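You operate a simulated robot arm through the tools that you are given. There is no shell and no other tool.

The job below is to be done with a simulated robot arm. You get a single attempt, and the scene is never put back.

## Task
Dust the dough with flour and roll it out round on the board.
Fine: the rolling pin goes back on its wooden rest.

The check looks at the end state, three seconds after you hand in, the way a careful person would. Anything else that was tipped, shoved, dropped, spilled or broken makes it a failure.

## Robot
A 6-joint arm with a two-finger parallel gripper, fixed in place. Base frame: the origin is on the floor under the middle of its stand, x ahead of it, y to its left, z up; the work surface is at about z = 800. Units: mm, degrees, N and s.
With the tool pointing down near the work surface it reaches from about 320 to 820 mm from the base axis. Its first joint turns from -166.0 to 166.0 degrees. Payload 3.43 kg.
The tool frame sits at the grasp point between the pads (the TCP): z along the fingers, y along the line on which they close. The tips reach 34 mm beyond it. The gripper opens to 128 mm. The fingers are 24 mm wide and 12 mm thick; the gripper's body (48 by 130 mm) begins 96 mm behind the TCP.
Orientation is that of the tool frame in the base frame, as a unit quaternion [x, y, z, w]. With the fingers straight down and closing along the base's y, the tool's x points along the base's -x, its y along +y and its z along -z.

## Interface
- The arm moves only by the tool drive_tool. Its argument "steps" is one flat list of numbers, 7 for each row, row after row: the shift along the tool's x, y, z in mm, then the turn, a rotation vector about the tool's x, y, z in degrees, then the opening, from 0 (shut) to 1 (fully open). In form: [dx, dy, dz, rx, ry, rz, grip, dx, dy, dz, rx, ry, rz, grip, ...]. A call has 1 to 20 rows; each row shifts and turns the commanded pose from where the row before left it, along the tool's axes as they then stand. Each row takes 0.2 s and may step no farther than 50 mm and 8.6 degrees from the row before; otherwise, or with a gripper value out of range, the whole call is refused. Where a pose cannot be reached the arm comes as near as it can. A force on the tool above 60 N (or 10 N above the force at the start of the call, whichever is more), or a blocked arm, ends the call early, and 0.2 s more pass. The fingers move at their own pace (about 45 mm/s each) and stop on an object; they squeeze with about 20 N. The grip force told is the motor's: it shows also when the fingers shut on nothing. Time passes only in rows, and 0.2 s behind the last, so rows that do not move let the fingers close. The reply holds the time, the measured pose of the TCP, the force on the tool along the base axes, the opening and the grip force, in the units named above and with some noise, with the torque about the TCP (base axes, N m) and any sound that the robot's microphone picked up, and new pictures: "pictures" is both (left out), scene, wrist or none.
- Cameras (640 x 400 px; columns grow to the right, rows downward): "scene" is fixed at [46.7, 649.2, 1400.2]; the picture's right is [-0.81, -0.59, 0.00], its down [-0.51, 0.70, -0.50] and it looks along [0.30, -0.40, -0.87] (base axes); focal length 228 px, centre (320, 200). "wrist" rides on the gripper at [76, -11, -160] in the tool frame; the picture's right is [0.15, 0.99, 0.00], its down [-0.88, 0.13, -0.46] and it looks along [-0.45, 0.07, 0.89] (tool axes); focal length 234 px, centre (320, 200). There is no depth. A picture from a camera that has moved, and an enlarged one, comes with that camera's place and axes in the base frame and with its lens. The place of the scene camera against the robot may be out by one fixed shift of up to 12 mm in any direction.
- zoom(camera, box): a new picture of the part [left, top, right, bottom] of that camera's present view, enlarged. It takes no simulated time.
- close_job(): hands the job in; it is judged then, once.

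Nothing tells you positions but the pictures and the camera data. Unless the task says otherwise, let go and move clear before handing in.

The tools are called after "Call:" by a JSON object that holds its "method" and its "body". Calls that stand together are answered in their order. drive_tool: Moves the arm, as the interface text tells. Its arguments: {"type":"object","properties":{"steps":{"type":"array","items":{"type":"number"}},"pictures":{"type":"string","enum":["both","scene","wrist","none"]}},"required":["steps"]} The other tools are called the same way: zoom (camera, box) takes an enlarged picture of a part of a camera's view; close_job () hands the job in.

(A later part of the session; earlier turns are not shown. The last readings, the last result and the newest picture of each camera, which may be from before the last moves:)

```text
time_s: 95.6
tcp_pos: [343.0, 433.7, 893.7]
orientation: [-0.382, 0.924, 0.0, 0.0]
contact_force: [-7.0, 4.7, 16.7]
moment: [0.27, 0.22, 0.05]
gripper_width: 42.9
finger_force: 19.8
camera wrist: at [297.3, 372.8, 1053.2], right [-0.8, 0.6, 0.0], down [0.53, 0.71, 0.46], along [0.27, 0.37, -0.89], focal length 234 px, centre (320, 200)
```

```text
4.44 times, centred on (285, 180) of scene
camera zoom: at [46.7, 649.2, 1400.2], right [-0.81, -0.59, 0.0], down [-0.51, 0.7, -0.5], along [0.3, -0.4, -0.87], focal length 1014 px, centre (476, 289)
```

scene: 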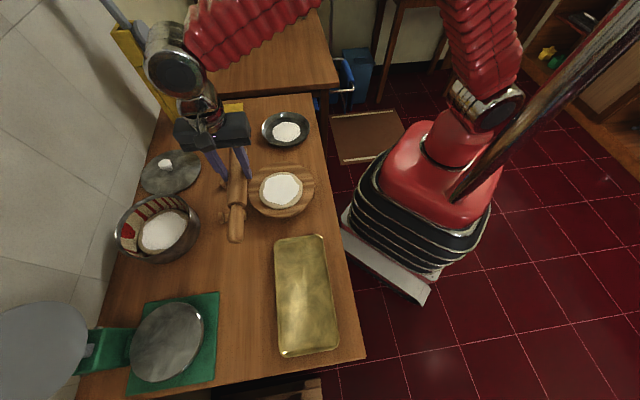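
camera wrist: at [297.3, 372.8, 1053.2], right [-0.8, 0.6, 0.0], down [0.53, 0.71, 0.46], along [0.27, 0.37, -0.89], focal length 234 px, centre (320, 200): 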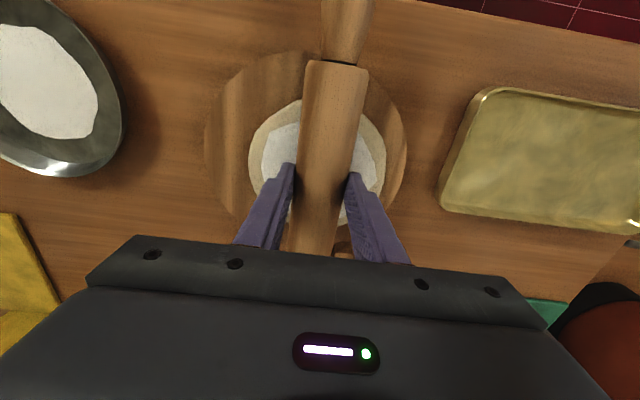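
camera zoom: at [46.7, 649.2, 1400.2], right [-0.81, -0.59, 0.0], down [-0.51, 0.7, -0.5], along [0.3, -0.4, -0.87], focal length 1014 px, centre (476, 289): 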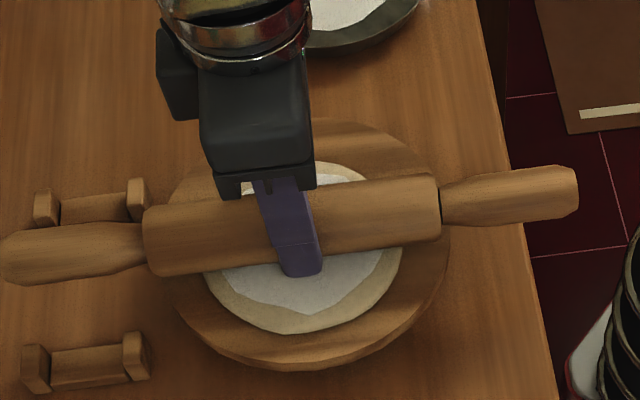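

It grew to about 127 mm and stays round. I repeat the same stroke at this height.

Call:
{"method": "drive_tool", "body": {"steps": [0, -5, 0, 0, 0, 0, 0.25, 0, -5, 0, 0, 0, 0, 0.25, 0, -5, 0, 0, 0, 0, 0.25, 0, 5, 0, 0, 0, 0, 0.25, 0, 5, 0, 0, 0, 0, 0.25, 0, 5, 0, 0, 0, 0, 0.25, 0, 5, 0, 0, 0, 0, 0.25, 0, 5, 0, 0, 0, 0, 0.25, 0, 5, 0, 0, 0, 0, 0.25, 0, -5, 0, 0, 0, 0, 0.25, 0, -5, 0, 0, 0, 0, 0.25, 0, -5, 0, 0, 0, 0, 0.25, 0, 0, 0, 0, 0, 0, 0.25], "pictures": "wrist"}}

Call:
{"method": "zoom", "body": {"camera": "wrist", "box": [200, 20, 440, 220]}}

Call:
{"method": "zoom", "body": {"camera": "scene", "box": [230, 135, 340, 225]}}

```text
time_s: 98.4
tcp_pos: [346.5, 433.2, 894.0]
orientation: [-0.384, 0.923, 0.0, -0.001]
contact_force: [-1.3, 0.7, 1.5]
moment: [0.19, -0.04, 0.09]
gripper_width: 43.1
finger_force: 20.3
camera wrist: at [299.4, 371.7, 1053.4], right [-0.8, 0.6, 0.0], down [0.53, 0.71, 0.45], along [0.27, 0.37, -0.89], focal length 234 px, centre (320, 200)
```

wrist: 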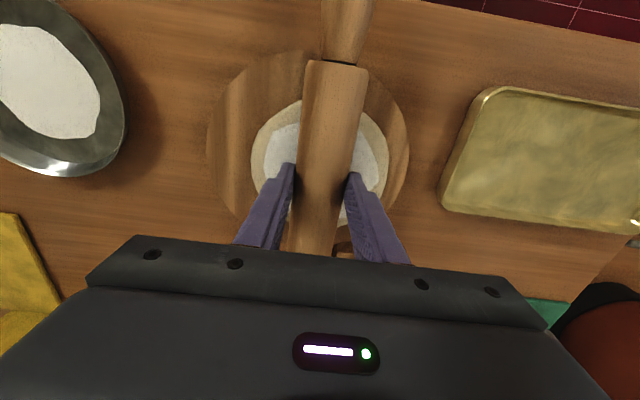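

```text
2.00 times, centred on (320, 120) of wrist
camera zoom: at [299.4, 371.7, 1053.4], right [-0.8, 0.6, 0.0], down [0.53, 0.71, 0.45], along [0.27, 0.37, -0.89], focal length 468 px, centre (320, 360)
```

zoom: 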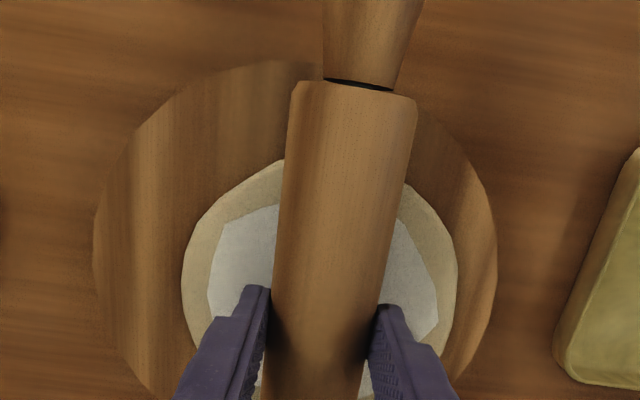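

```text
4.44 times, centred on (285, 180) of scene
camera zoom: at [46.7, 649.2, 1400.2], right [-0.81, -0.59, 0.0], down [-0.51, 0.7, -0.5], along [0.3, -0.4, -0.87], focal length 1014 px, centre (476, 289)
```

zoom: 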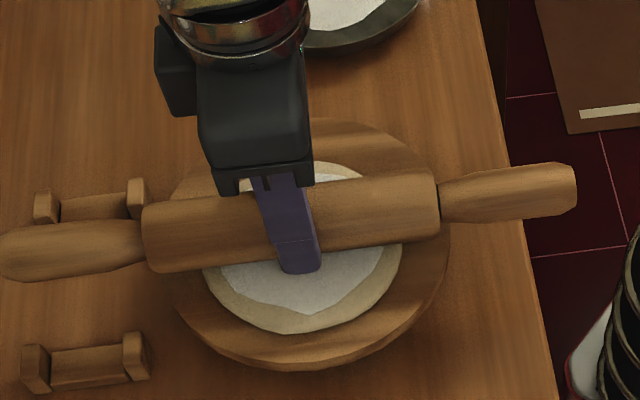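

No more growth at this height, so thickness follows the pin height. I lower 0.8 mm and roll again with slightly longer strokes.

Call:
{"method": "drive_tool", "body": {"steps": [0, -3, 0.4, 0, 0, 0, 0.25, 0, -5, 0.4, 0, 0, 0, 0.25, 0, -5, 0, 0, 0, 0, 0.25, 0, -5, 0, 0, 0, 0, 0.25, 0, 5, 0, 0, 0, 0, 0.25, 0, 5, 0, 0, 0, 0, 0.25, 0, 5, 0, 0, 0, 0, 0.25, 0, 5, 0, 0, 0, 0, 0.25, 0, 5, 0, 0, 0, 0, 0.25, 0, 5, 0, 0, 0, 0, 0.25, 0, 5, 0, 0, 0, 0, 0.25, 0, -5, 0, 0, 0, 0, 0.25, 0, -5, 0, 0, 0, 0, 0.25, 0, -5, 0, 0, 0, 0, 0.25, 0, -2, 0, 0, 0, 0, 0.25, 0, 0, 0, 0, 0, 0, 0.25], "pictures": "wrist"}}

Call:
{"method": "zoom", "body": {"camera": "wrist", "box": [200, 20, 440, 220]}}

Call:
{"method": "zoom", "body": {"camera": "scene", "box": [230, 135, 340, 225]}}

```text
time_s: 101.8
tcp_pos: [346.3, 433.4, 892.1]
orientation: [-0.383, 0.924, 0.0, 0.0]
contact_force: [-5.2, 4.9, 11.7]
moment: [0.27, 0.13, 0.0]
gripper_width: 43.1
finger_force: 19.7
camera wrist: at [299.2, 372.2, 1053.1], right [-0.8, 0.6, 0.0], down [0.53, 0.71, 0.46], along [0.27, 0.37, -0.89], focal length 234 px, centre (320, 200)
```

wrist: 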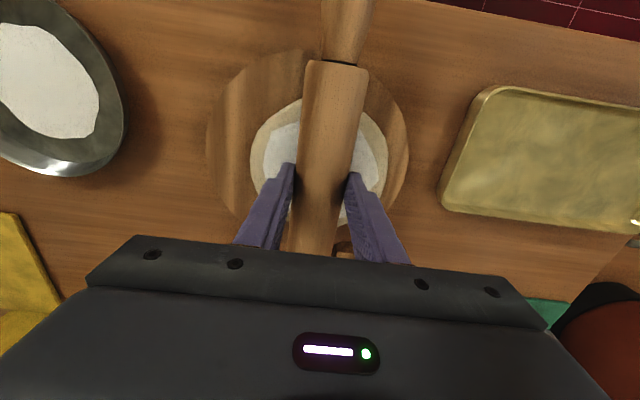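

```text
2.00 times, centred on (320, 120) of wrist
camera zoom: at [299.2, 372.2, 1053.1], right [-0.8, 0.6, 0.0], down [0.53, 0.71, 0.46], along [0.27, 0.37, -0.89], focal length 468 px, centre (320, 360)
```

zoom: 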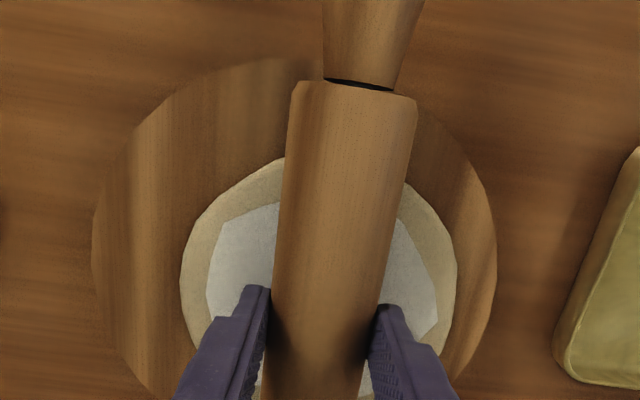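

```text
4.44 times, centred on (285, 180) of scene
camera zoom: at [46.7, 649.2, 1400.2], right [-0.81, -0.59, 0.0], down [-0.51, 0.7, -0.5], along [0.3, -0.4, -0.87], focal length 1014 px, centre (476, 289)
```

zoom: 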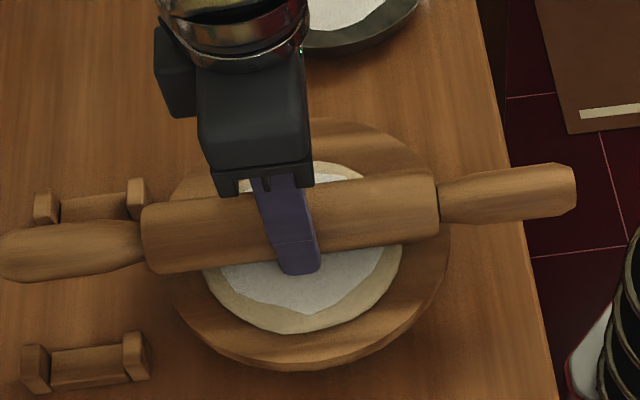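

Little growth this time along the same line. I lift, turn the pin back 90° and continue in the other direction, where it spread well before.

Call:
{"method": "drive_tool", "body": {"steps": [0, 0, -15, 0, 0, 0, 0.25, 0, 0, -20, 0, 0, 0, 0.25, 0, 0, 0, 0, 0, 8.2, 0.25, 0, 0, 0, 0, 0, 8.2, 0.25, 0, 0, 0, 0, 0, 8.2, 0.25, 0, 0, 0, 0, 0, 8.2, 0.25, 0, 0, 0, 0, 0, 8.2, 0.25, 0, 0, 0, 0, 0, 8.2, 0.25, 0, 0, 0, 0, 0, 8.2, 0.25, 0, 0, 0, 0, 0, 8.2, 0.25, 0, 0, 0, 0, 0, 8.2, 0.25, 0, 0, 0, 0, 0, 8.2, 0.25, 0, 0, 0, 0, 0, 8, 0.25, 0, 0, 20, 0, 0, 0, 0.25, 0, 0, 10, 0, 0, 0, 0.25, 0, 0, 2, 0, 0, 0, 0.25, 0, 0, 0, 0, 0, 0, 0.25], "pictures": "wrist"}}

Call:
{"method": "zoom", "body": {"camera": "wrist", "box": [200, 20, 440, 220]}}

Call:
{"method": "zoom", "body": {"camera": "scene", "box": [230, 135, 340, 225]}}

```text
time_s: 105.4
tcp_pos: [344.1, 434.6, 895.0]
orientation: [0.383, 0.924, 0.0, 0.0]
contact_force: [-0.3, -0.2, -1.8]
moment: [-0.01, 0.0, 0.03]
gripper_width: 43.1
finger_force: 20.3
camera wrist: at [282.8, 480.1, 1055.1], right [0.6, 0.8, 0.0], down [0.71, -0.53, 0.46], along [0.37, -0.27, -0.89], focal length 234 px, centre (320, 200)
```

wrist: 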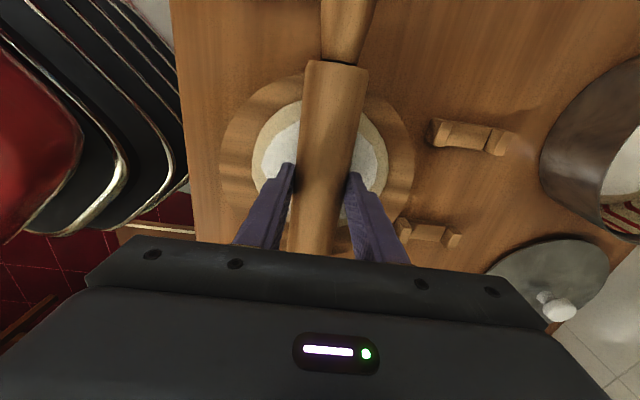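

```text
2.00 times, centred on (320, 120) of wrist
camera zoom: at [282.8, 480.1, 1055.1], right [0.6, 0.8, 0.0], down [0.71, -0.53, 0.46], along [0.37, -0.27, -0.89], focal length 468 px, centre (320, 360)
```

zoom: 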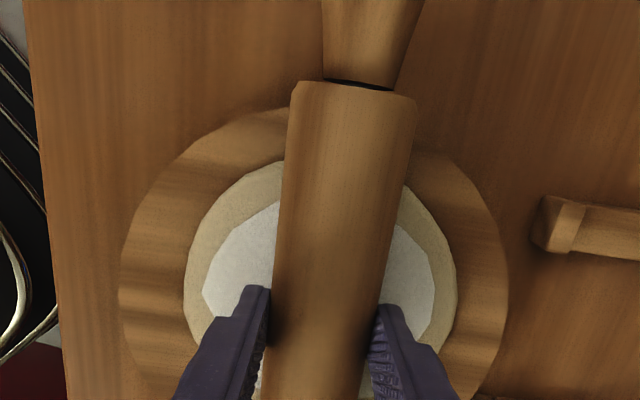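

```text
4.44 times, centred on (285, 180) of scene
camera zoom: at [46.7, 649.2, 1400.2], right [-0.81, -0.59, 0.0], down [-0.51, 0.7, -0.5], along [0.3, -0.4, -0.87], focal length 1014 px, centre (476, 289)
```

zoom: 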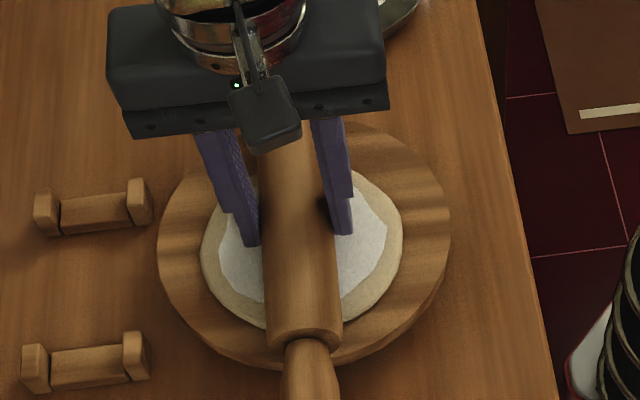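

Over the disc again in the original direction. Lowering to contact.

Call:
{"method": "drive_tool", "body": {"steps": [0, 0, 1, 0, 0, 0, 0.25, 0, 0, 1, 0, 0, 0, 0.25, 0, 0, 0.5, 0, 0, 0, 0.25, 0, 0, 0, 0, 0, 0, 0.25], "pictures": "none"}}

```text
time_s: 106.4
tcp_pos: [346.5, 432.6, 892.2]
orientation: [0.382, 0.924, 0.001, 0.0]
contact_force: [-1.6, -1.0, 8.2]
moment: [-0.1, -0.06, 0.0]
gripper_width: 42.8
finger_force: 20.1
```

About 10 N on the dough. Rolling ±15 mm now.

Call:
{"method": "drive_tool", "body": {"steps": [0, 5, 0, 0, 0, 0, 0.25, 0, 5, 0, 0, 0, 0, 0.25, 0, 5, 0, 0, 0, 0, 0.25, 0, -5, 0, 0, 0, 0, 0.25, 0, -5, 0, 0, 0, 0, 0.25, 0, -5, 0, 0, 0, 0, 0.25, 0, -5, 0, 0, 0, 0, 0.25, 0, -5, 0, 0, 0, 0, 0.25, 0, -5, 0, 0, 0, 0, 0.25, 0, 5, 0, 0, 0, 0, 0.25, 0, 5, 0, 0, 0, 0, 0.25, 0, 5, 0, 0, 0, 0, 0.25, 0, 0, 0, 0, 0, 0, 0.25], "pictures": "wrist"}}

Call:
{"method": "zoom", "body": {"camera": "wrist", "box": [200, 20, 440, 220]}}

Call:
{"method": "zoom", "body": {"camera": "scene", "box": [230, 135, 340, 225]}}

```text
time_s: 109.2
tcp_pos: [344.8, 433.0, 892.0]
orientation: [0.382, 0.924, 0.0, 0.0]
contact_force: [-7.0, -6.6, 15.1]
moment: [-0.3, 0.25, 0.01]
gripper_width: 43.0
finger_force: 20.2
camera wrist: at [282.7, 479.0, 1053.0], right [0.6, 0.8, 0.0], down [0.71, -0.53, 0.46], along [0.37, -0.27, -0.89], focal length 234 px, centre (320, 200)
```

wrist: 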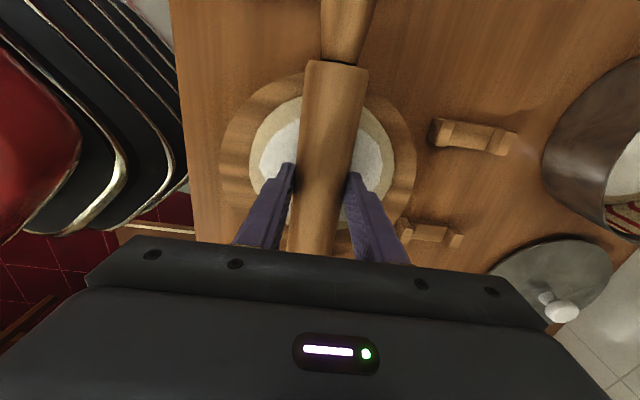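

```text
2.00 times, centred on (320, 120) of wrist
camera zoom: at [282.7, 479.0, 1053.0], right [0.6, 0.8, 0.0], down [0.71, -0.53, 0.46], along [0.37, -0.27, -0.89], focal length 468 px, centre (320, 360)
```

zoom: 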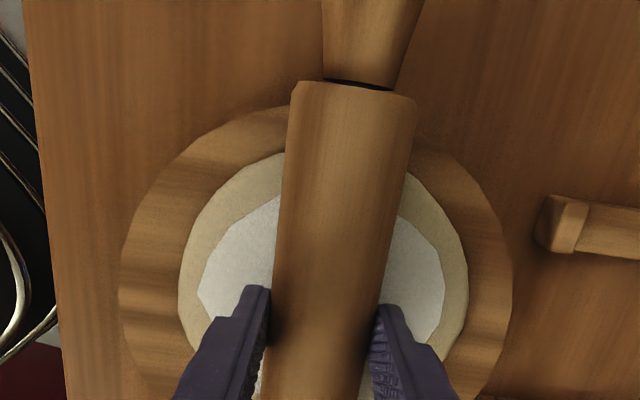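

```text
4.44 times, centred on (285, 180) of scene
camera zoom: at [46.7, 649.2, 1400.2], right [-0.81, -0.59, 0.0], down [-0.51, 0.7, -0.5], along [0.3, -0.4, -0.87], focal length 1014 px, centre (476, 289)
```

zoom: 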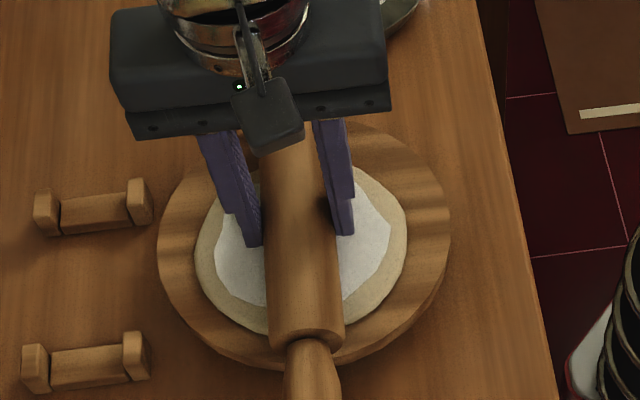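

Growing again, now about 135 mm. One more set in this direction.

Call:
{"method": "drive_tool", "body": {"steps": [0, 5, 0, 0, 0, 0, 0.25, 0, 5, 0, 0, 0, 0, 0.25, 0, 5, 0, 0, 0, 0, 0.25, 0, -5, 0, 0, 0, 0, 0.25, 0, -5, 0, 0, 0, 0, 0.25, 0, -5, 0, 0, 0, 0, 0.25, 0, -5, 0, 0, 0, 0, 0.25, 0, -5, 0, 0, 0, 0, 0.25, 0, -5, 0, 0, 0, 0, 0.25, 0, 5, 0, 0, 0, 0, 0.25, 0, 5, 0, 0, 0, 0, 0.25, 0, 5, 0, 0, 0, 0, 0.25, 0, 0, 0, 0, 0, 0, 0.25], "pictures": "wrist"}}

Call:
{"method": "zoom", "body": {"camera": "wrist", "box": [200, 20, 440, 220]}}

Call:
{"method": "zoom", "body": {"camera": "scene", "box": [230, 135, 340, 225]}}

```text
time_s: 112.0
tcp_pos: [345.0, 432.6, 891.7]
orientation: [0.383, 0.924, 0.0, 0.0]
contact_force: [-5.6, -5.0, 13.2]
moment: [-0.16, 0.29, -0.01]
gripper_width: 42.9
finger_force: 20.3
camera wrist: at [282.3, 478.7, 1052.8], right [0.6, 0.8, 0.0], down [0.71, -0.53, 0.46], along [0.37, -0.27, -0.89], focal length 234 px, centre (320, 200)
```

wrist: 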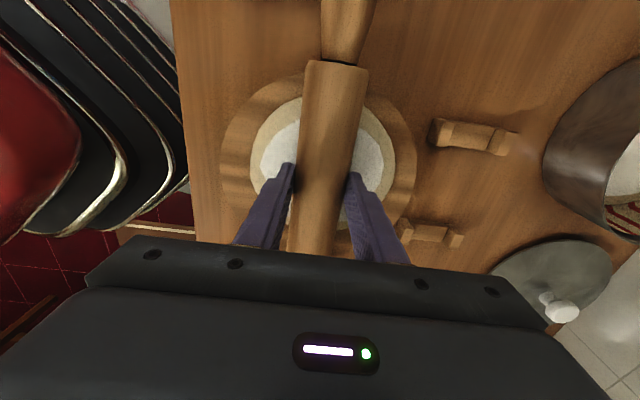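

```text
2.00 times, centred on (320, 120) of wrist
camera zoom: at [282.3, 478.7, 1052.8], right [0.6, 0.8, 0.0], down [0.71, -0.53, 0.46], along [0.37, -0.27, -0.89], focal length 468 px, centre (320, 360)
```

zoom: 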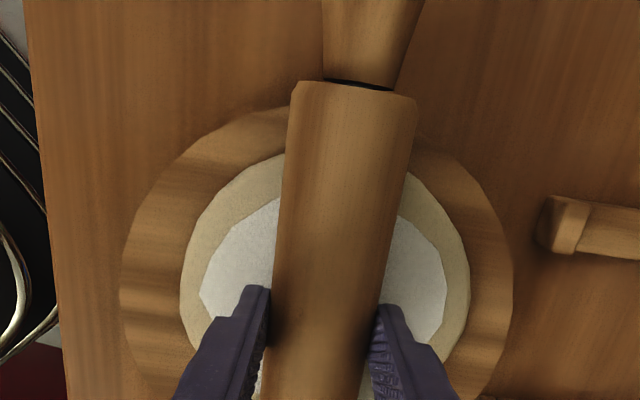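

```text
4.44 times, centred on (285, 180) of scene
camera zoom: at [46.7, 649.2, 1400.2], right [-0.81, -0.59, 0.0], down [-0.51, 0.7, -0.5], along [0.3, -0.4, -0.87], focal length 1014 px, centre (476, 289)
```

zoom: 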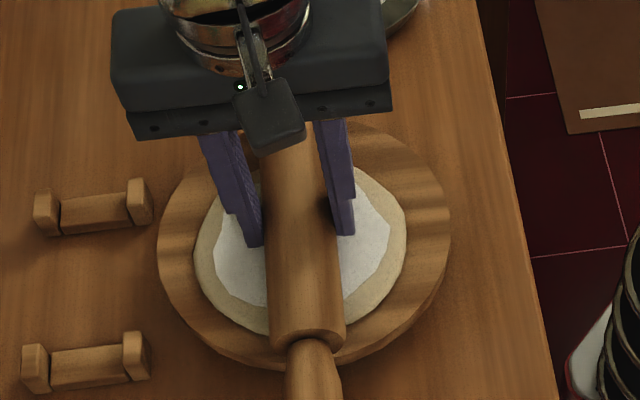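

It saturates again at this line. I'll lift, turn the pin by 45° to a new direction and repeat.

Call:
{"method": "drive_tool", "body": {"steps": [0, 0, -15, 0, 0, 0, 0.25, 0, 0, -10, 0, 0, 0, 0.25, 0, 0, 0, 0, 0, -7.5, 0.25, 0, 0, 0, 0, 0, -7.5, 0.25, 0, 0, 0, 0, 0, -7.5, 0.25, 0, 0, 0, 0, 0, -7.5, 0.25, 0, 0, 0, 0, 0, -7.5, 0.25, 0, 0, 0, 0, 0, -7.5, 0.25, 0, 0, 15, 0, 0, 0, 0.25, 0, 0, 7, 0, 0, 0, 0.25, 0, 0, 0, 0, 0, 0, 0.25], "pictures": "wrist"}}

Call:
{"method": "zoom", "body": {"camera": "wrist", "box": [200, 20, 440, 220]}}

Call:
{"method": "zoom", "body": {"camera": "scene", "box": [230, 135, 340, 225]}}

```text
time_s: 114.4
tcp_pos: [345.9, 434.0, 894.1]
orientation: [0.001, 1.0, 0.0, 0.0]
contact_force: [0.3, -0.3, -1.5]
moment: [-0.04, 0.01, -0.01]
gripper_width: 42.8
finger_force: 19.2
camera wrist: at [268.6, 421.8, 1055.2], right [-0.15, 0.99, 0.0], down [0.88, 0.13, 0.46], along [0.45, 0.07, -0.89], focal length 234 px, centre (320, 200)
```

wrist: 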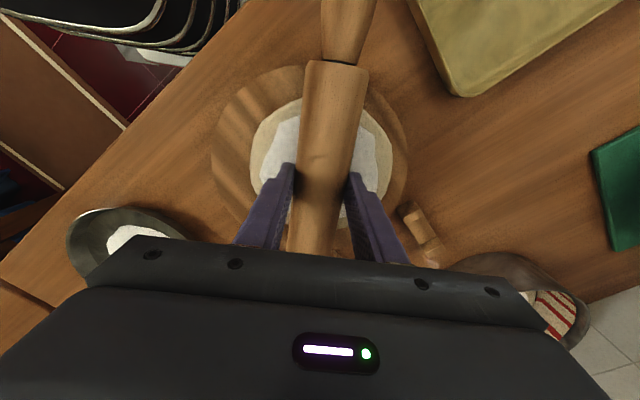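

```text
2.00 times, centred on (320, 120) of wrist
camera zoom: at [268.6, 421.8, 1055.2], right [-0.15, 0.99, 0.0], down [0.88, 0.13, 0.46], along [0.45, 0.07, -0.89], focal length 468 px, centre (320, 360)
```

zoom: 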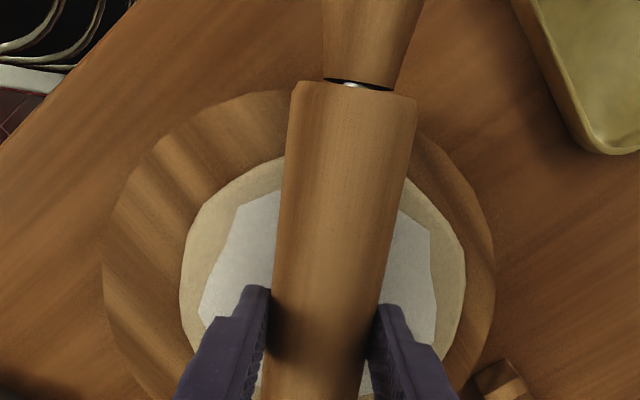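

```text
4.44 times, centred on (285, 180) of scene
camera zoom: at [46.7, 649.2, 1400.2], right [-0.81, -0.59, 0.0], down [-0.51, 0.7, -0.5], along [0.3, -0.4, -0.87], focal length 1014 px, centre (476, 289)
```

zoom: 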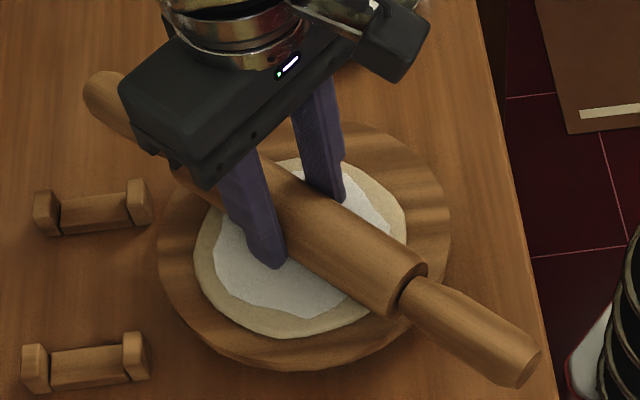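

The pin is in the new direction. Lowering to contact and rolling ±15 mm.

Call:
{"method": "drive_tool", "body": {"steps": [0, 0, 1, 0, 0, 0, 0.25, 0, 0, 1, 0, 0, 0, 0.25, 0, 0, 0.5, 0, 0, 0, 0.25, 0, 0, 0, 0, 0, 0, 0.25], "pictures": "none"}}

```text
time_s: 115.4
tcp_pos: [346.6, 434.1, 893.5]
orientation: [-0.001, 1.0, 0.0, 0.0]
contact_force: [0.1, 0.9, -2.4]
moment: [0.01, 0.02, -0.03]
gripper_width: 43.2
finger_force: 20.0
```

Call:
{"method": "drive_tool", "body": {"steps": [0, 0, 0.8, 0, 0, 0, 0.25, 0, 0, 0.8, 0, 0, 0, 0.25, 0, 0, 0, 0, 0, 0, 0.25], "pictures": "none"}}

```text
time_s: 116.2
tcp_pos: [346.3, 434.1, 891.2]
orientation: [0.0, 1.0, 0.001, 0.001]
contact_force: [0.7, -8.4, 21.3]
moment: [-0.27, -0.01, 0.03]
gripper_width: 43.2
finger_force: 20.1
```

Force is 24 N, a bit more than wanted; I back off half a millimetre and roll.

Call:
{"method": "drive_tool", "body": {"steps": [0, 0, -0.5, 0, 0, 0, 0.25, 0, -5, 0, 0, 0, 0, 0.25, 0, -5, 0, 0, 0, 0, 0.25, 0, -5, 0, 0, 0, 0, 0.25, 0, 5, 0, 0, 0, 0, 0.25, 0, 5, 0, 0, 0, 0, 0.25, 0, 5, 0, 0, 0, 0, 0.25, 0, 5, 0, 0, 0, 0, 0.25, 0, 5, 0, 0, 0, 0, 0.25, 0, 5, 0, 0, 0, 0, 0.25, 0, -5, 0, 0, 0, 0, 0.25, 0, -5, 0, 0, 0, 0, 0.25, 0, -5, 0, 0, 0, 0, 0.25, 0, 0, 0, 0, 0, 0, 0.25], "pictures": "wrist"}}

Call:
{"method": "zoom", "body": {"camera": "wrist", "box": [200, 20, 440, 220]}}

Call:
{"method": "zoom", "body": {"camera": "scene", "box": [230, 135, 340, 225]}}

```text
time_s: 119.2
tcp_pos: [346.1, 432.1, 891.6]
orientation: [0.0, 1.0, 0.0, 0.001]
contact_force: [-0.1, 0.2, -2.1]
moment: [0.0, 0.0, -0.01]
gripper_width: 42.9
finger_force: 19.9
camera wrist: at [268.4, 421.4, 1051.8], right [-0.15, 0.99, 0.0], down [0.88, 0.13, 0.46], along [0.45, 0.07, -0.89], focal length 234 px, centre (320, 200)
```

wrist: 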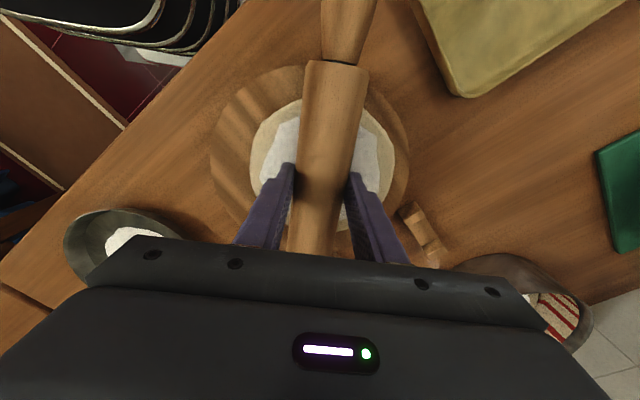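

```text
2.00 times, centred on (320, 120) of wrist
camera zoom: at [268.4, 421.4, 1051.8], right [-0.15, 0.99, 0.0], down [0.88, 0.13, 0.46], along [0.45, 0.07, -0.89], focal length 468 px, centre (320, 360)
```

zoom: 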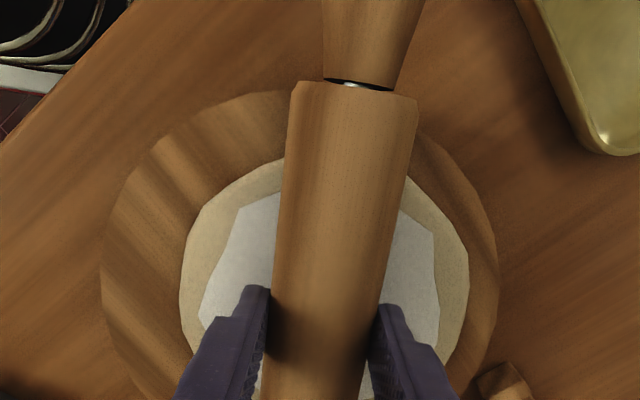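

```text
4.44 times, centred on (285, 180) of scene
camera zoom: at [46.7, 649.2, 1400.2], right [-0.81, -0.59, 0.0], down [-0.51, 0.7, -0.5], along [0.3, -0.4, -0.87], focal length 1014 px, centre (476, 289)
```

zoom: 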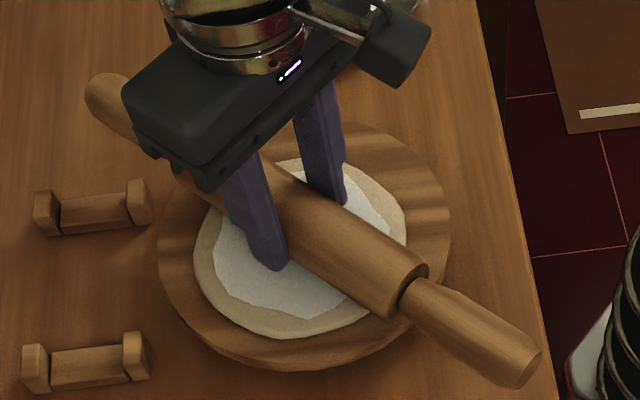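

Contact was lost after the back-off. I lower 0.6 mm and roll again in this direction.

Call:
{"method": "drive_tool", "body": {"steps": [0, 0, 0.7, 0, 0, 0, 0.25, 0, -5, 0, 0, 0, 0, 0.25, 0, -5, 0, 0, 0, 0, 0.25, 0, -5, 0, 0, 0, 0, 0.25, 0, 5, 0, 0, 0, 0, 0.25, 0, 5, 0, 0, 0, 0, 0.25, 0, 5, 0, 0, 0, 0, 0.25, 0, 5, 0, 0, 0, 0, 0.25, 0, 5, 0, 0, 0, 0, 0.25, 0, 5, 0, 0, 0, 0, 0.25, 0, -5, 0, 0, 0, 0, 0.25, 0, -5, 0, 0, 0, 0, 0.25, 0, -5, 0, 0, 0, 0, 0.25, 0, 0, 0, 0, 0, 0, 0.25], "pictures": "wrist"}}

Call:
{"method": "zoom", "body": {"camera": "wrist", "box": [200, 20, 440, 220]}}

Call:
{"method": "zoom", "body": {"camera": "scene", "box": [230, 135, 340, 225]}}

```text
time_s: 122.2
tcp_pos: [345.2, 433.5, 890.6]
orientation: [0.001, 1.0, 0.0, 0.0]
contact_force: [-0.1, 4.1, 6.7]
moment: [0.19, 0.09, -0.05]
gripper_width: 42.8
finger_force: 19.7
camera wrist: at [268.4, 422.4, 1051.5], right [-0.15, 0.99, 0.0], down [0.88, 0.13, 0.46], along [0.45, 0.07, -0.89], focal length 234 px, centre (320, 200)
```

wrist: 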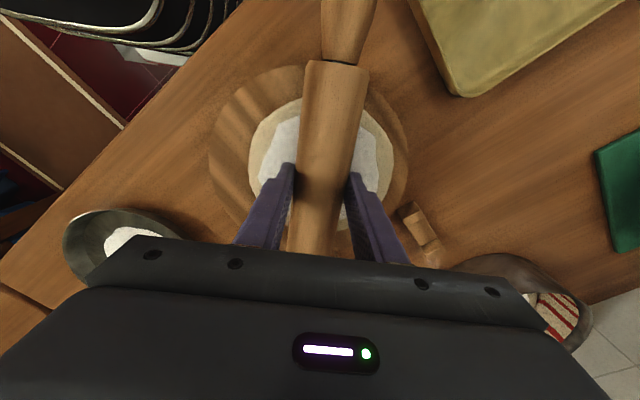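

```text
2.00 times, centred on (320, 120) of wrist
camera zoom: at [268.4, 422.4, 1051.5], right [-0.15, 0.99, 0.0], down [0.88, 0.13, 0.46], along [0.45, 0.07, -0.89], focal length 468 px, centre (320, 360)
```

zoom: 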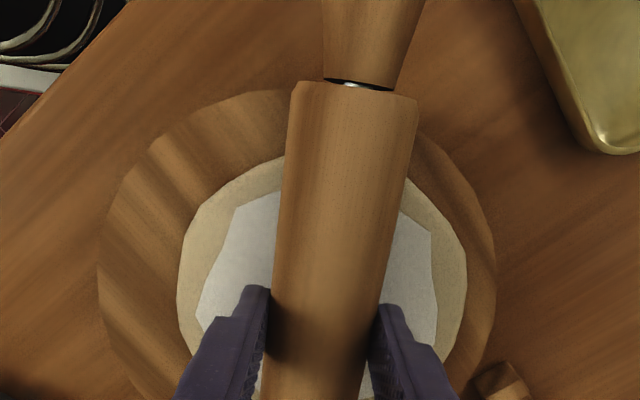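

```text
4.44 times, centred on (285, 180) of scene
camera zoom: at [46.7, 649.2, 1400.2], right [-0.81, -0.59, 0.0], down [-0.51, 0.7, -0.5], along [0.3, -0.4, -0.87], focal length 1014 px, centre (476, 289)
```

zoom: 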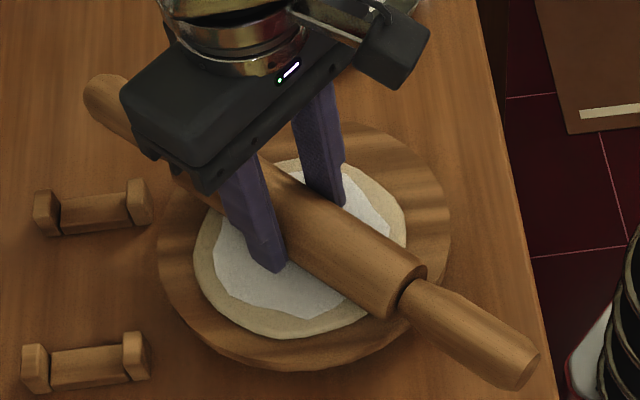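

Short strokes near the middle no longer change it, so the outer ring needs rolling. I'll try outward strokes: from the centre toward one edge, lift, back to centre, then toward the other edge.

Call:
{"method": "drive_tool", "body": {"steps": [0, 6, 0, 0, 0, 0, 0.25, 0, 6, 0, 0, 0, 0, 0.25, 0, 6, 0, 0, 0, 0, 0.25, 0, 6, 0, 0, 0, 0, 0.25, 0, 6, 0, 0, 0, 0, 0.25, 0, 5, 0, 0, 0, 0, 0.25], "pictures": "wrist"}}

Call:
{"method": "zoom", "body": {"camera": "scene", "box": [230, 135, 340, 225]}}

```text
time_s: 123.6
tcp_pos: [345.9, 467.1, 892.1]
orientation: [0.0, 1.0, -0.001, 0.0]
contact_force: [0.4, -3.5, 3.7]
moment: [-0.13, 0.0, 0.05]
gripper_width: 42.9
finger_force: 20.1
camera wrist: at [268.7, 456.9, 1051.6], right [-0.15, 0.99, 0.0], down [0.88, 0.13, 0.46], along [0.45, 0.07, -0.89], focal length 234 px, centre (320, 200)
```

wrist: 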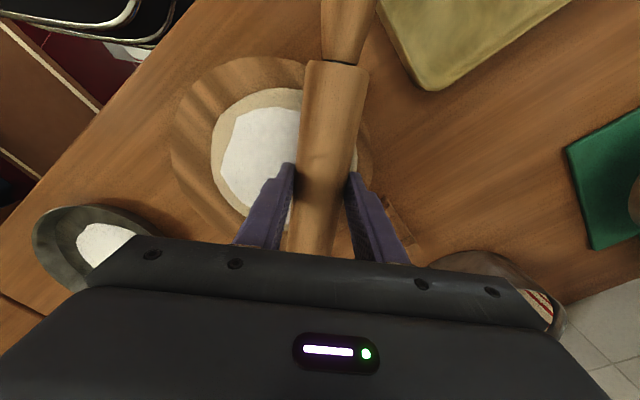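

```text
4.44 times, centred on (285, 180) of scene
camera zoom: at [46.7, 649.2, 1400.2], right [-0.81, -0.59, 0.0], down [-0.51, 0.7, -0.5], along [0.3, -0.4, -0.87], focal length 1014 px, centre (476, 289)
```

zoom: 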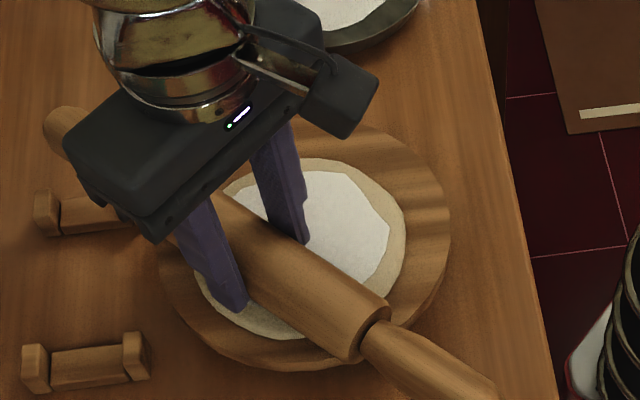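

The outward stroke went smoothly with about 6 N and no sliding. I lift and do the opposite one from the centre.

Call:
{"method": "drive_tool", "body": {"steps": [0, 5, -3, 0, 0, 0, 0.25, 0, 0, -7, 0, 0, 0, 0.25, 0, -20, 0, 0, 0, 0, 0.25, 0, -20, 0, 0, 0, 0, 0.25, 0, 0, 8, 0, 0, 0, 0.25, 0, 0, 2, 0, 0, 0, 0.25, 0, -6, 0, 0, 0, 0, 0.25, 0, -6, 0, 0, 0, 0, 0.25, 0, -6, 0, 0, 0, 0, 0.25, 0, -6, 0, 0, 0, 0, 0.25, 0, -6, 0, 0, 0, 0, 0.25, 0, -5, 0, 0, 0, 0, 0.25], "pictures": "wrist"}}

Call:
{"method": "zoom", "body": {"camera": "scene", "box": [230, 135, 340, 225]}}

Call:
{"method": "zoom", "body": {"camera": "wrist", "box": [200, 20, 440, 220]}}

```text
time_s: 126.2
tcp_pos: [344.8, 398.9, 891.2]
orientation: [0.0, 1.0, 0.001, 0.0]
contact_force: [-1.2, 3.5, 6.4]
moment: [0.16, 0.1, -0.03]
gripper_width: 42.7
finger_force: 19.6
camera wrist: at [268.5, 387.6, 1051.4], right [-0.15, 0.99, 0.0], down [0.88, 0.13, 0.46], along [0.45, 0.07, -0.89], focal length 234 px, centre (320, 200)
```

wrist: 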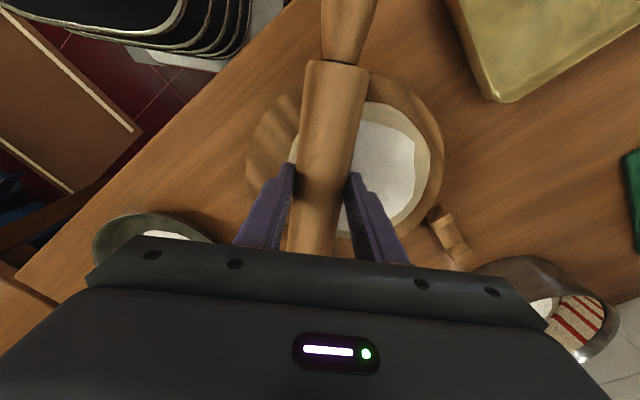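

```text
4.44 times, centred on (285, 180) of scene
camera zoom: at [46.7, 649.2, 1400.2], right [-0.81, -0.59, 0.0], down [-0.51, 0.7, -0.5], along [0.3, -0.4, -0.87], focal length 1014 px, centre (476, 289)
```

zoom: 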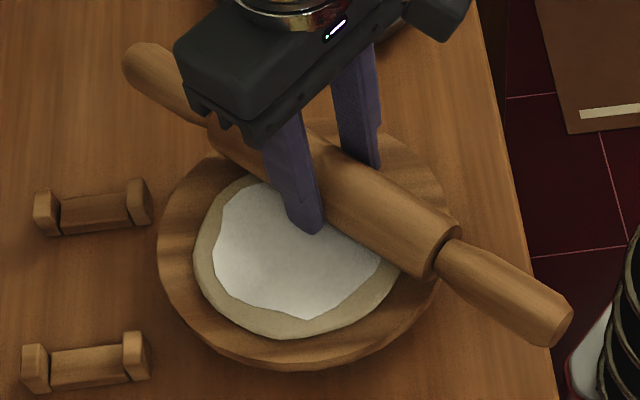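

```text
2.00 times, centred on (320, 120) of wrist
camera zoom: at [268.5, 387.6, 1051.4], right [-0.15, 0.99, 0.0], down [0.88, 0.13, 0.46], along [0.45, 0.07, -0.89], focal length 468 px, centre (320, 360)
```

zoom: 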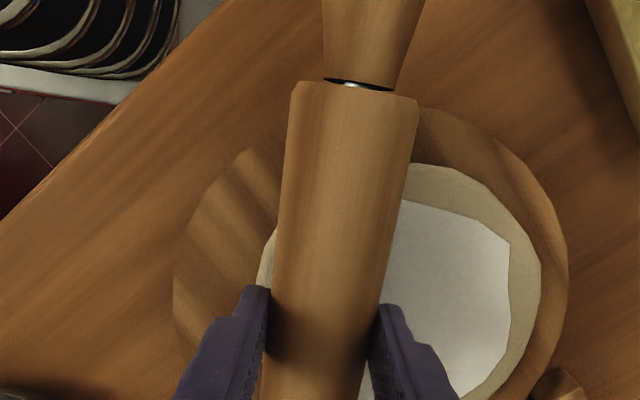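

The disc didn't grow from this diagonal; past growth came when I alternated the two square directions. I'll lift, turn to the crosswise direction and give it a proper set there.

Call:
{"method": "drive_tool", "body": {"steps": [0, -5, -5, 0, 0, 0, 0.25, 0, 0, -20, 0, 0, 0, 0.25, 0, 20, 0, 0, 0, 0, 0.25, 0, 19.5, 0, 0, 0, 0, 0.25, 0, 0, 0, 0, 0, -7.5, 0.25, 0, 0, 0, 0, 0, -7.5, 0.25, 0, 0, 0, 0, 0, -7.5, 0.25, 0, 0, 0, 0, 0, -7.5, 0.25, 0, 0, 0, 0, 0, -7.5, 0.25, 0, 0, 0, 0, 0, -7.5, 0.25, 0, 0, 15, 0, 0, 0, 0.25, 0, 0, 9, 0, 0, 0, 0.25, 0, 0, 1, 0, 0, 0, 0.25, 0, 0, 0, 0, 0, 0, 0.25], "pictures": "wrist"}}

Call:
{"method": "zoom", "body": {"camera": "wrist", "box": [200, 20, 440, 220]}}

Call:
{"method": "zoom", "body": {"camera": "scene", "box": [230, 135, 340, 225]}}

```text
time_s: 129.2
tcp_pos: [345.3, 433.7, 891.9]
orientation: [-0.382, 0.924, 0.0, 0.0]
contact_force: [-0.5, 0.5, -2.7]
moment: [-0.03, -0.01, 0.04]
gripper_width: 42.9
finger_force: 19.6
camera wrist: at [298.8, 371.6, 1051.9], right [-0.8, 0.6, 0.0], down [0.53, 0.71, 0.46], along [0.27, 0.37, -0.89], focal length 234 px, centre (320, 200)
```

wrist: 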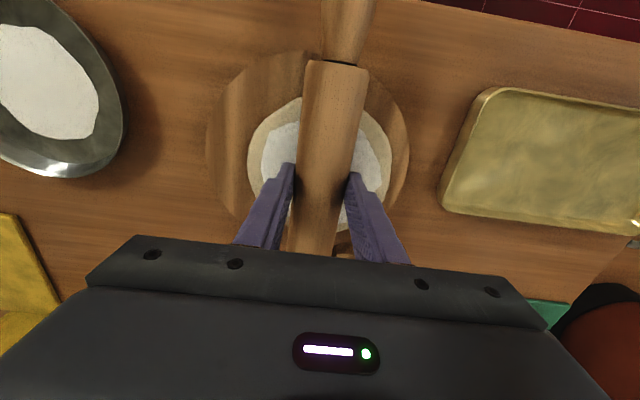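

```text
2.00 times, centred on (320, 120) of wrist
camera zoom: at [298.8, 371.6, 1051.9], right [-0.8, 0.6, 0.0], down [0.53, 0.71, 0.46], along [0.27, 0.37, -0.89], focal length 468 px, centre (320, 360)
```

zoom: 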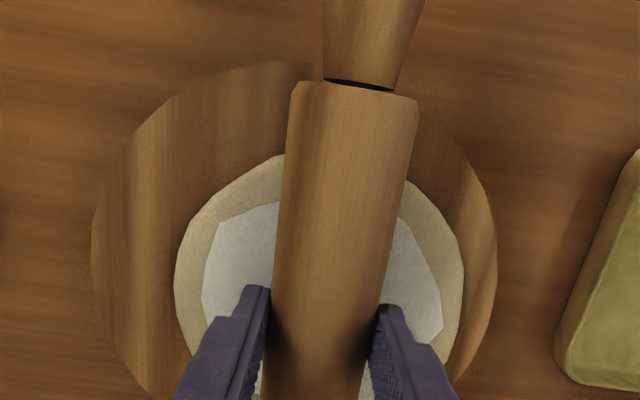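

```text
4.44 times, centred on (285, 180) of scene
camera zoom: at [46.7, 649.2, 1400.2], right [-0.81, -0.59, 0.0], down [-0.51, 0.7, -0.5], along [0.3, -0.4, -0.87], focal length 1014 px, centre (476, 289)
```

zoom: 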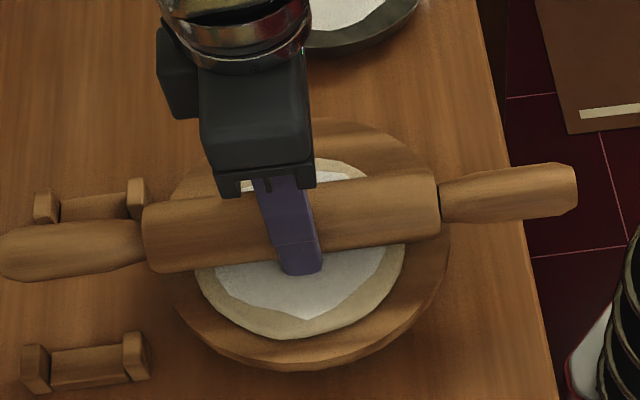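

Still round at about 135 mm. Lowering to contact here.

Call:
{"method": "drive_tool", "body": {"steps": [0, 0, 0.7, 0, 0, 0, 0.25, 0, 0, 0.5, 0, 0, 0, 0.25, 0, 0, 0, 0, 0, 0, 0.25], "pictures": "none"}}

```text
time_s: 130.0
tcp_pos: [345.4, 433.9, 891.4]
orientation: [-0.382, 0.924, 0.0, 0.001]
contact_force: [0.1, -4.3, 18.4]
moment: [-0.33, 0.16, -0.02]
gripper_width: 42.8
finger_force: 19.7
```

About 20 N of press. Rolling ±18 mm along this direction.

Call:
{"method": "drive_tool", "body": {"steps": [0, -6, 0, 0, 0, 0, 0.25, 0, -6, 0, 0, 0, 0, 0.25, 0, -6, 0, 0, 0, 0, 0.25, 0, 6, 0, 0, 0, 0, 0.25, 0, 6, 0, 0, 0, 0, 0.25, 0, 6, 0, 0, 0, 0, 0.25, 0, 6, 0, 0, 0, 0, 0.25, 0, 6, 0, 0, 0, 0, 0.25, 0, 6, 0, 0, 0, 0, 0.25, 0, -6, 0, 0, 0, 0, 0.25, 0, -6, 0, 0, 0, 0, 0.25, 0, -6, 0, 0, 0, 0, 0.25, 0, 0, 0, 0, 0, 0, 0.25], "pictures": "wrist"}}

Call:
{"method": "zoom", "body": {"camera": "wrist", "box": [200, 20, 440, 220]}}

Call:
{"method": "zoom", "body": {"camera": "scene", "box": [230, 135, 340, 225]}}

```text
time_s: 132.8
tcp_pos: [346.2, 432.9, 889.4]
orientation: [-0.383, 0.924, 0.001, 0.001]
contact_force: [-3.9, 4.8, 11.2]
moment: [0.26, 0.14, 0.02]
gripper_width: 42.9
finger_force: 19.7
camera wrist: at [299.1, 371.7, 1050.0], right [-0.8, 0.6, 0.0], down [0.53, 0.71, 0.46], along [0.27, 0.37, -0.89], focal length 234 px, centre (320, 200)
```

wrist: 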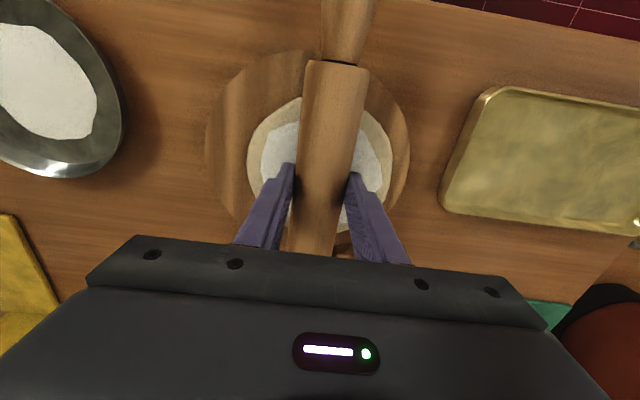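

```text
2.00 times, centred on (320, 120) of wrist
camera zoom: at [299.1, 371.7, 1050.0], right [-0.8, 0.6, 0.0], down [0.53, 0.71, 0.46], along [0.27, 0.37, -0.89], focal length 468 px, centre (320, 360)
```

zoom: 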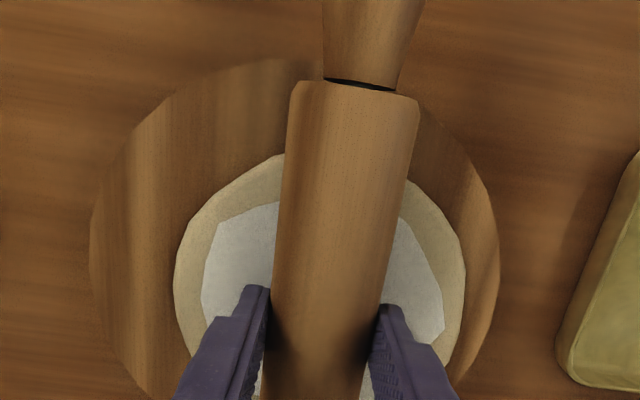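

```text
4.44 times, centred on (285, 180) of scene
camera zoom: at [46.7, 649.2, 1400.2], right [-0.81, -0.59, 0.0], down [-0.51, 0.7, -0.5], along [0.3, -0.4, -0.87], focal length 1014 px, centre (476, 289)
```

zoom: 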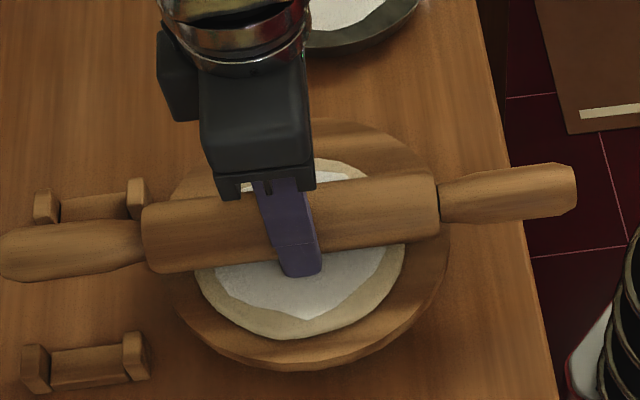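

Small growth, as expected for a catching-up direction. One more set here, then back to the other direction.

Call:
{"method": "drive_tool", "body": {"steps": [0, -6, 0, 0, 0, 0, 0.25, 0, -6, 0, 0, 0, 0, 0.25, 0, -6, 0, 0, 0, 0, 0.25, 0, 6, 0, 0, 0, 0, 0.25, 0, 6, 0, 0, 0, 0, 0.25, 0, 6, 0, 0, 0, 0, 0.25, 0, 6, 0, 0, 0, 0, 0.25, 0, 6, 0, 0, 0, 0, 0.25, 0, 6, 0, 0, 0, 0, 0.25, 0, -6, 0, 0, 0, 0, 0.25, 0, -6, 0, 0, 0, 0, 0.25, 0, -6, 0, 0, 0, 0, 0.25, 0, 0, 0, 0, 0, 0, 0.25], "pictures": "wrist"}}

Call:
{"method": "zoom", "body": {"camera": "wrist", "box": [200, 20, 440, 220]}}

```text
time_s: 135.6
tcp_pos: [345.4, 434.0, 889.9]
orientation: [-0.382, 0.924, 0.001, 0.0]
contact_force: [0.9, -0.3, -0.9]
moment: [0.03, 0.02, 0.0]
gripper_width: 42.9
finger_force: 19.8
camera wrist: at [298.9, 371.8, 1050.1], right [-0.8, 0.6, 0.0], down [0.53, 0.71, 0.46], along [0.27, 0.37, -0.89], focal length 234 px, centre (320, 200)
```

wrist: 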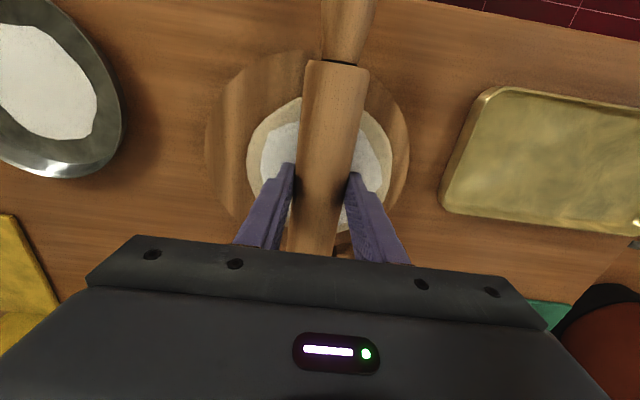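

```text
2.00 times, centred on (320, 120) of wrist
camera zoom: at [298.9, 371.8, 1050.1], right [-0.8, 0.6, 0.0], down [0.53, 0.71, 0.46], along [0.27, 0.37, -0.89], focal length 468 px, centre (320, 360)
```

zoom: 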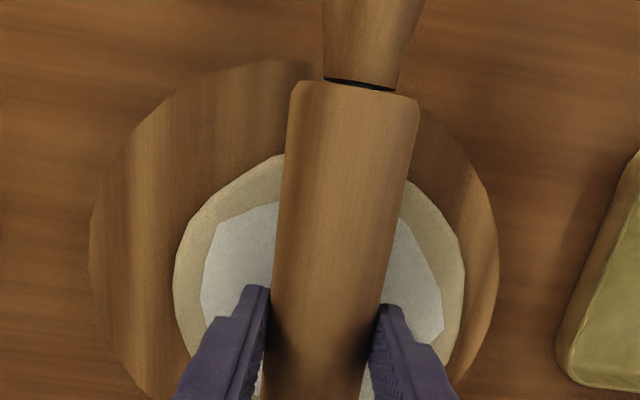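

Now turning back to the first direction for the next set.

Call:
{"method": "drive_tool", "body": {"steps": [0, 0, -15, 0, 0, 0, 0.25, 0, 0, -10, 0, 0, 0, 0.25, 0, 0, 0, 0, 0, 8.2, 0.25, 0, 0, 0, 0, 0, 8.2, 0.25, 0, 0, 0, 0, 0, 8.2, 0.25, 0, 0, 0, 0, 0, 8.2, 0.25, 0, 0, 0, 0, 0, 8.2, 0.25, 0, 0, 0, 0, 0, 8.2, 0.25, 0, 0, 0, 0, 0, 8.2, 0.25, 0, 0, 0, 0, 0, 8.2, 0.25, 0, 0, 0, 0, 0, 8.2, 0.25, 0, 0, 0, 0, 0, 8.2, 0.25, 0, 0, 0, 0, 0, 8, 0.25, 0, 0, 15, 0, 0, 0, 0.25, 0, 0, 8.5, 0, 0, 0, 0.25, 0, 0, 1, 0, 0, 0, 0.25, 0, 0, 0, 0, 0, 0, 0.25], "pictures": "none"}}

```text
time_s: 139.2
tcp_pos: [345.1, 432.9, 889.9]
orientation: [0.382, 0.924, 0.0, 0.0]
contact_force: [0.6, 0.3, -2.3]
moment: [-0.01, 0.06, -0.01]
gripper_width: 42.7
finger_force: 19.9
```

Call:
{"method": "drive_tool", "body": {"steps": [0, 0, 0.7, 0, 0, 0, 0.25, 0, 0, 0.5, 0, 0, 0, 0.25, 0, 0, 0, 0, 0, 0, 0.25], "pictures": "none"}}

```text
time_s: 140.0
tcp_pos: [346.4, 432.8, 889.0]
orientation: [0.382, 0.924, 0.0, 0.0]
contact_force: [0.5, -0.7, -1.1]
moment: [0.04, 0.0, -0.02]
gripper_width: 42.8
finger_force: 20.0
```

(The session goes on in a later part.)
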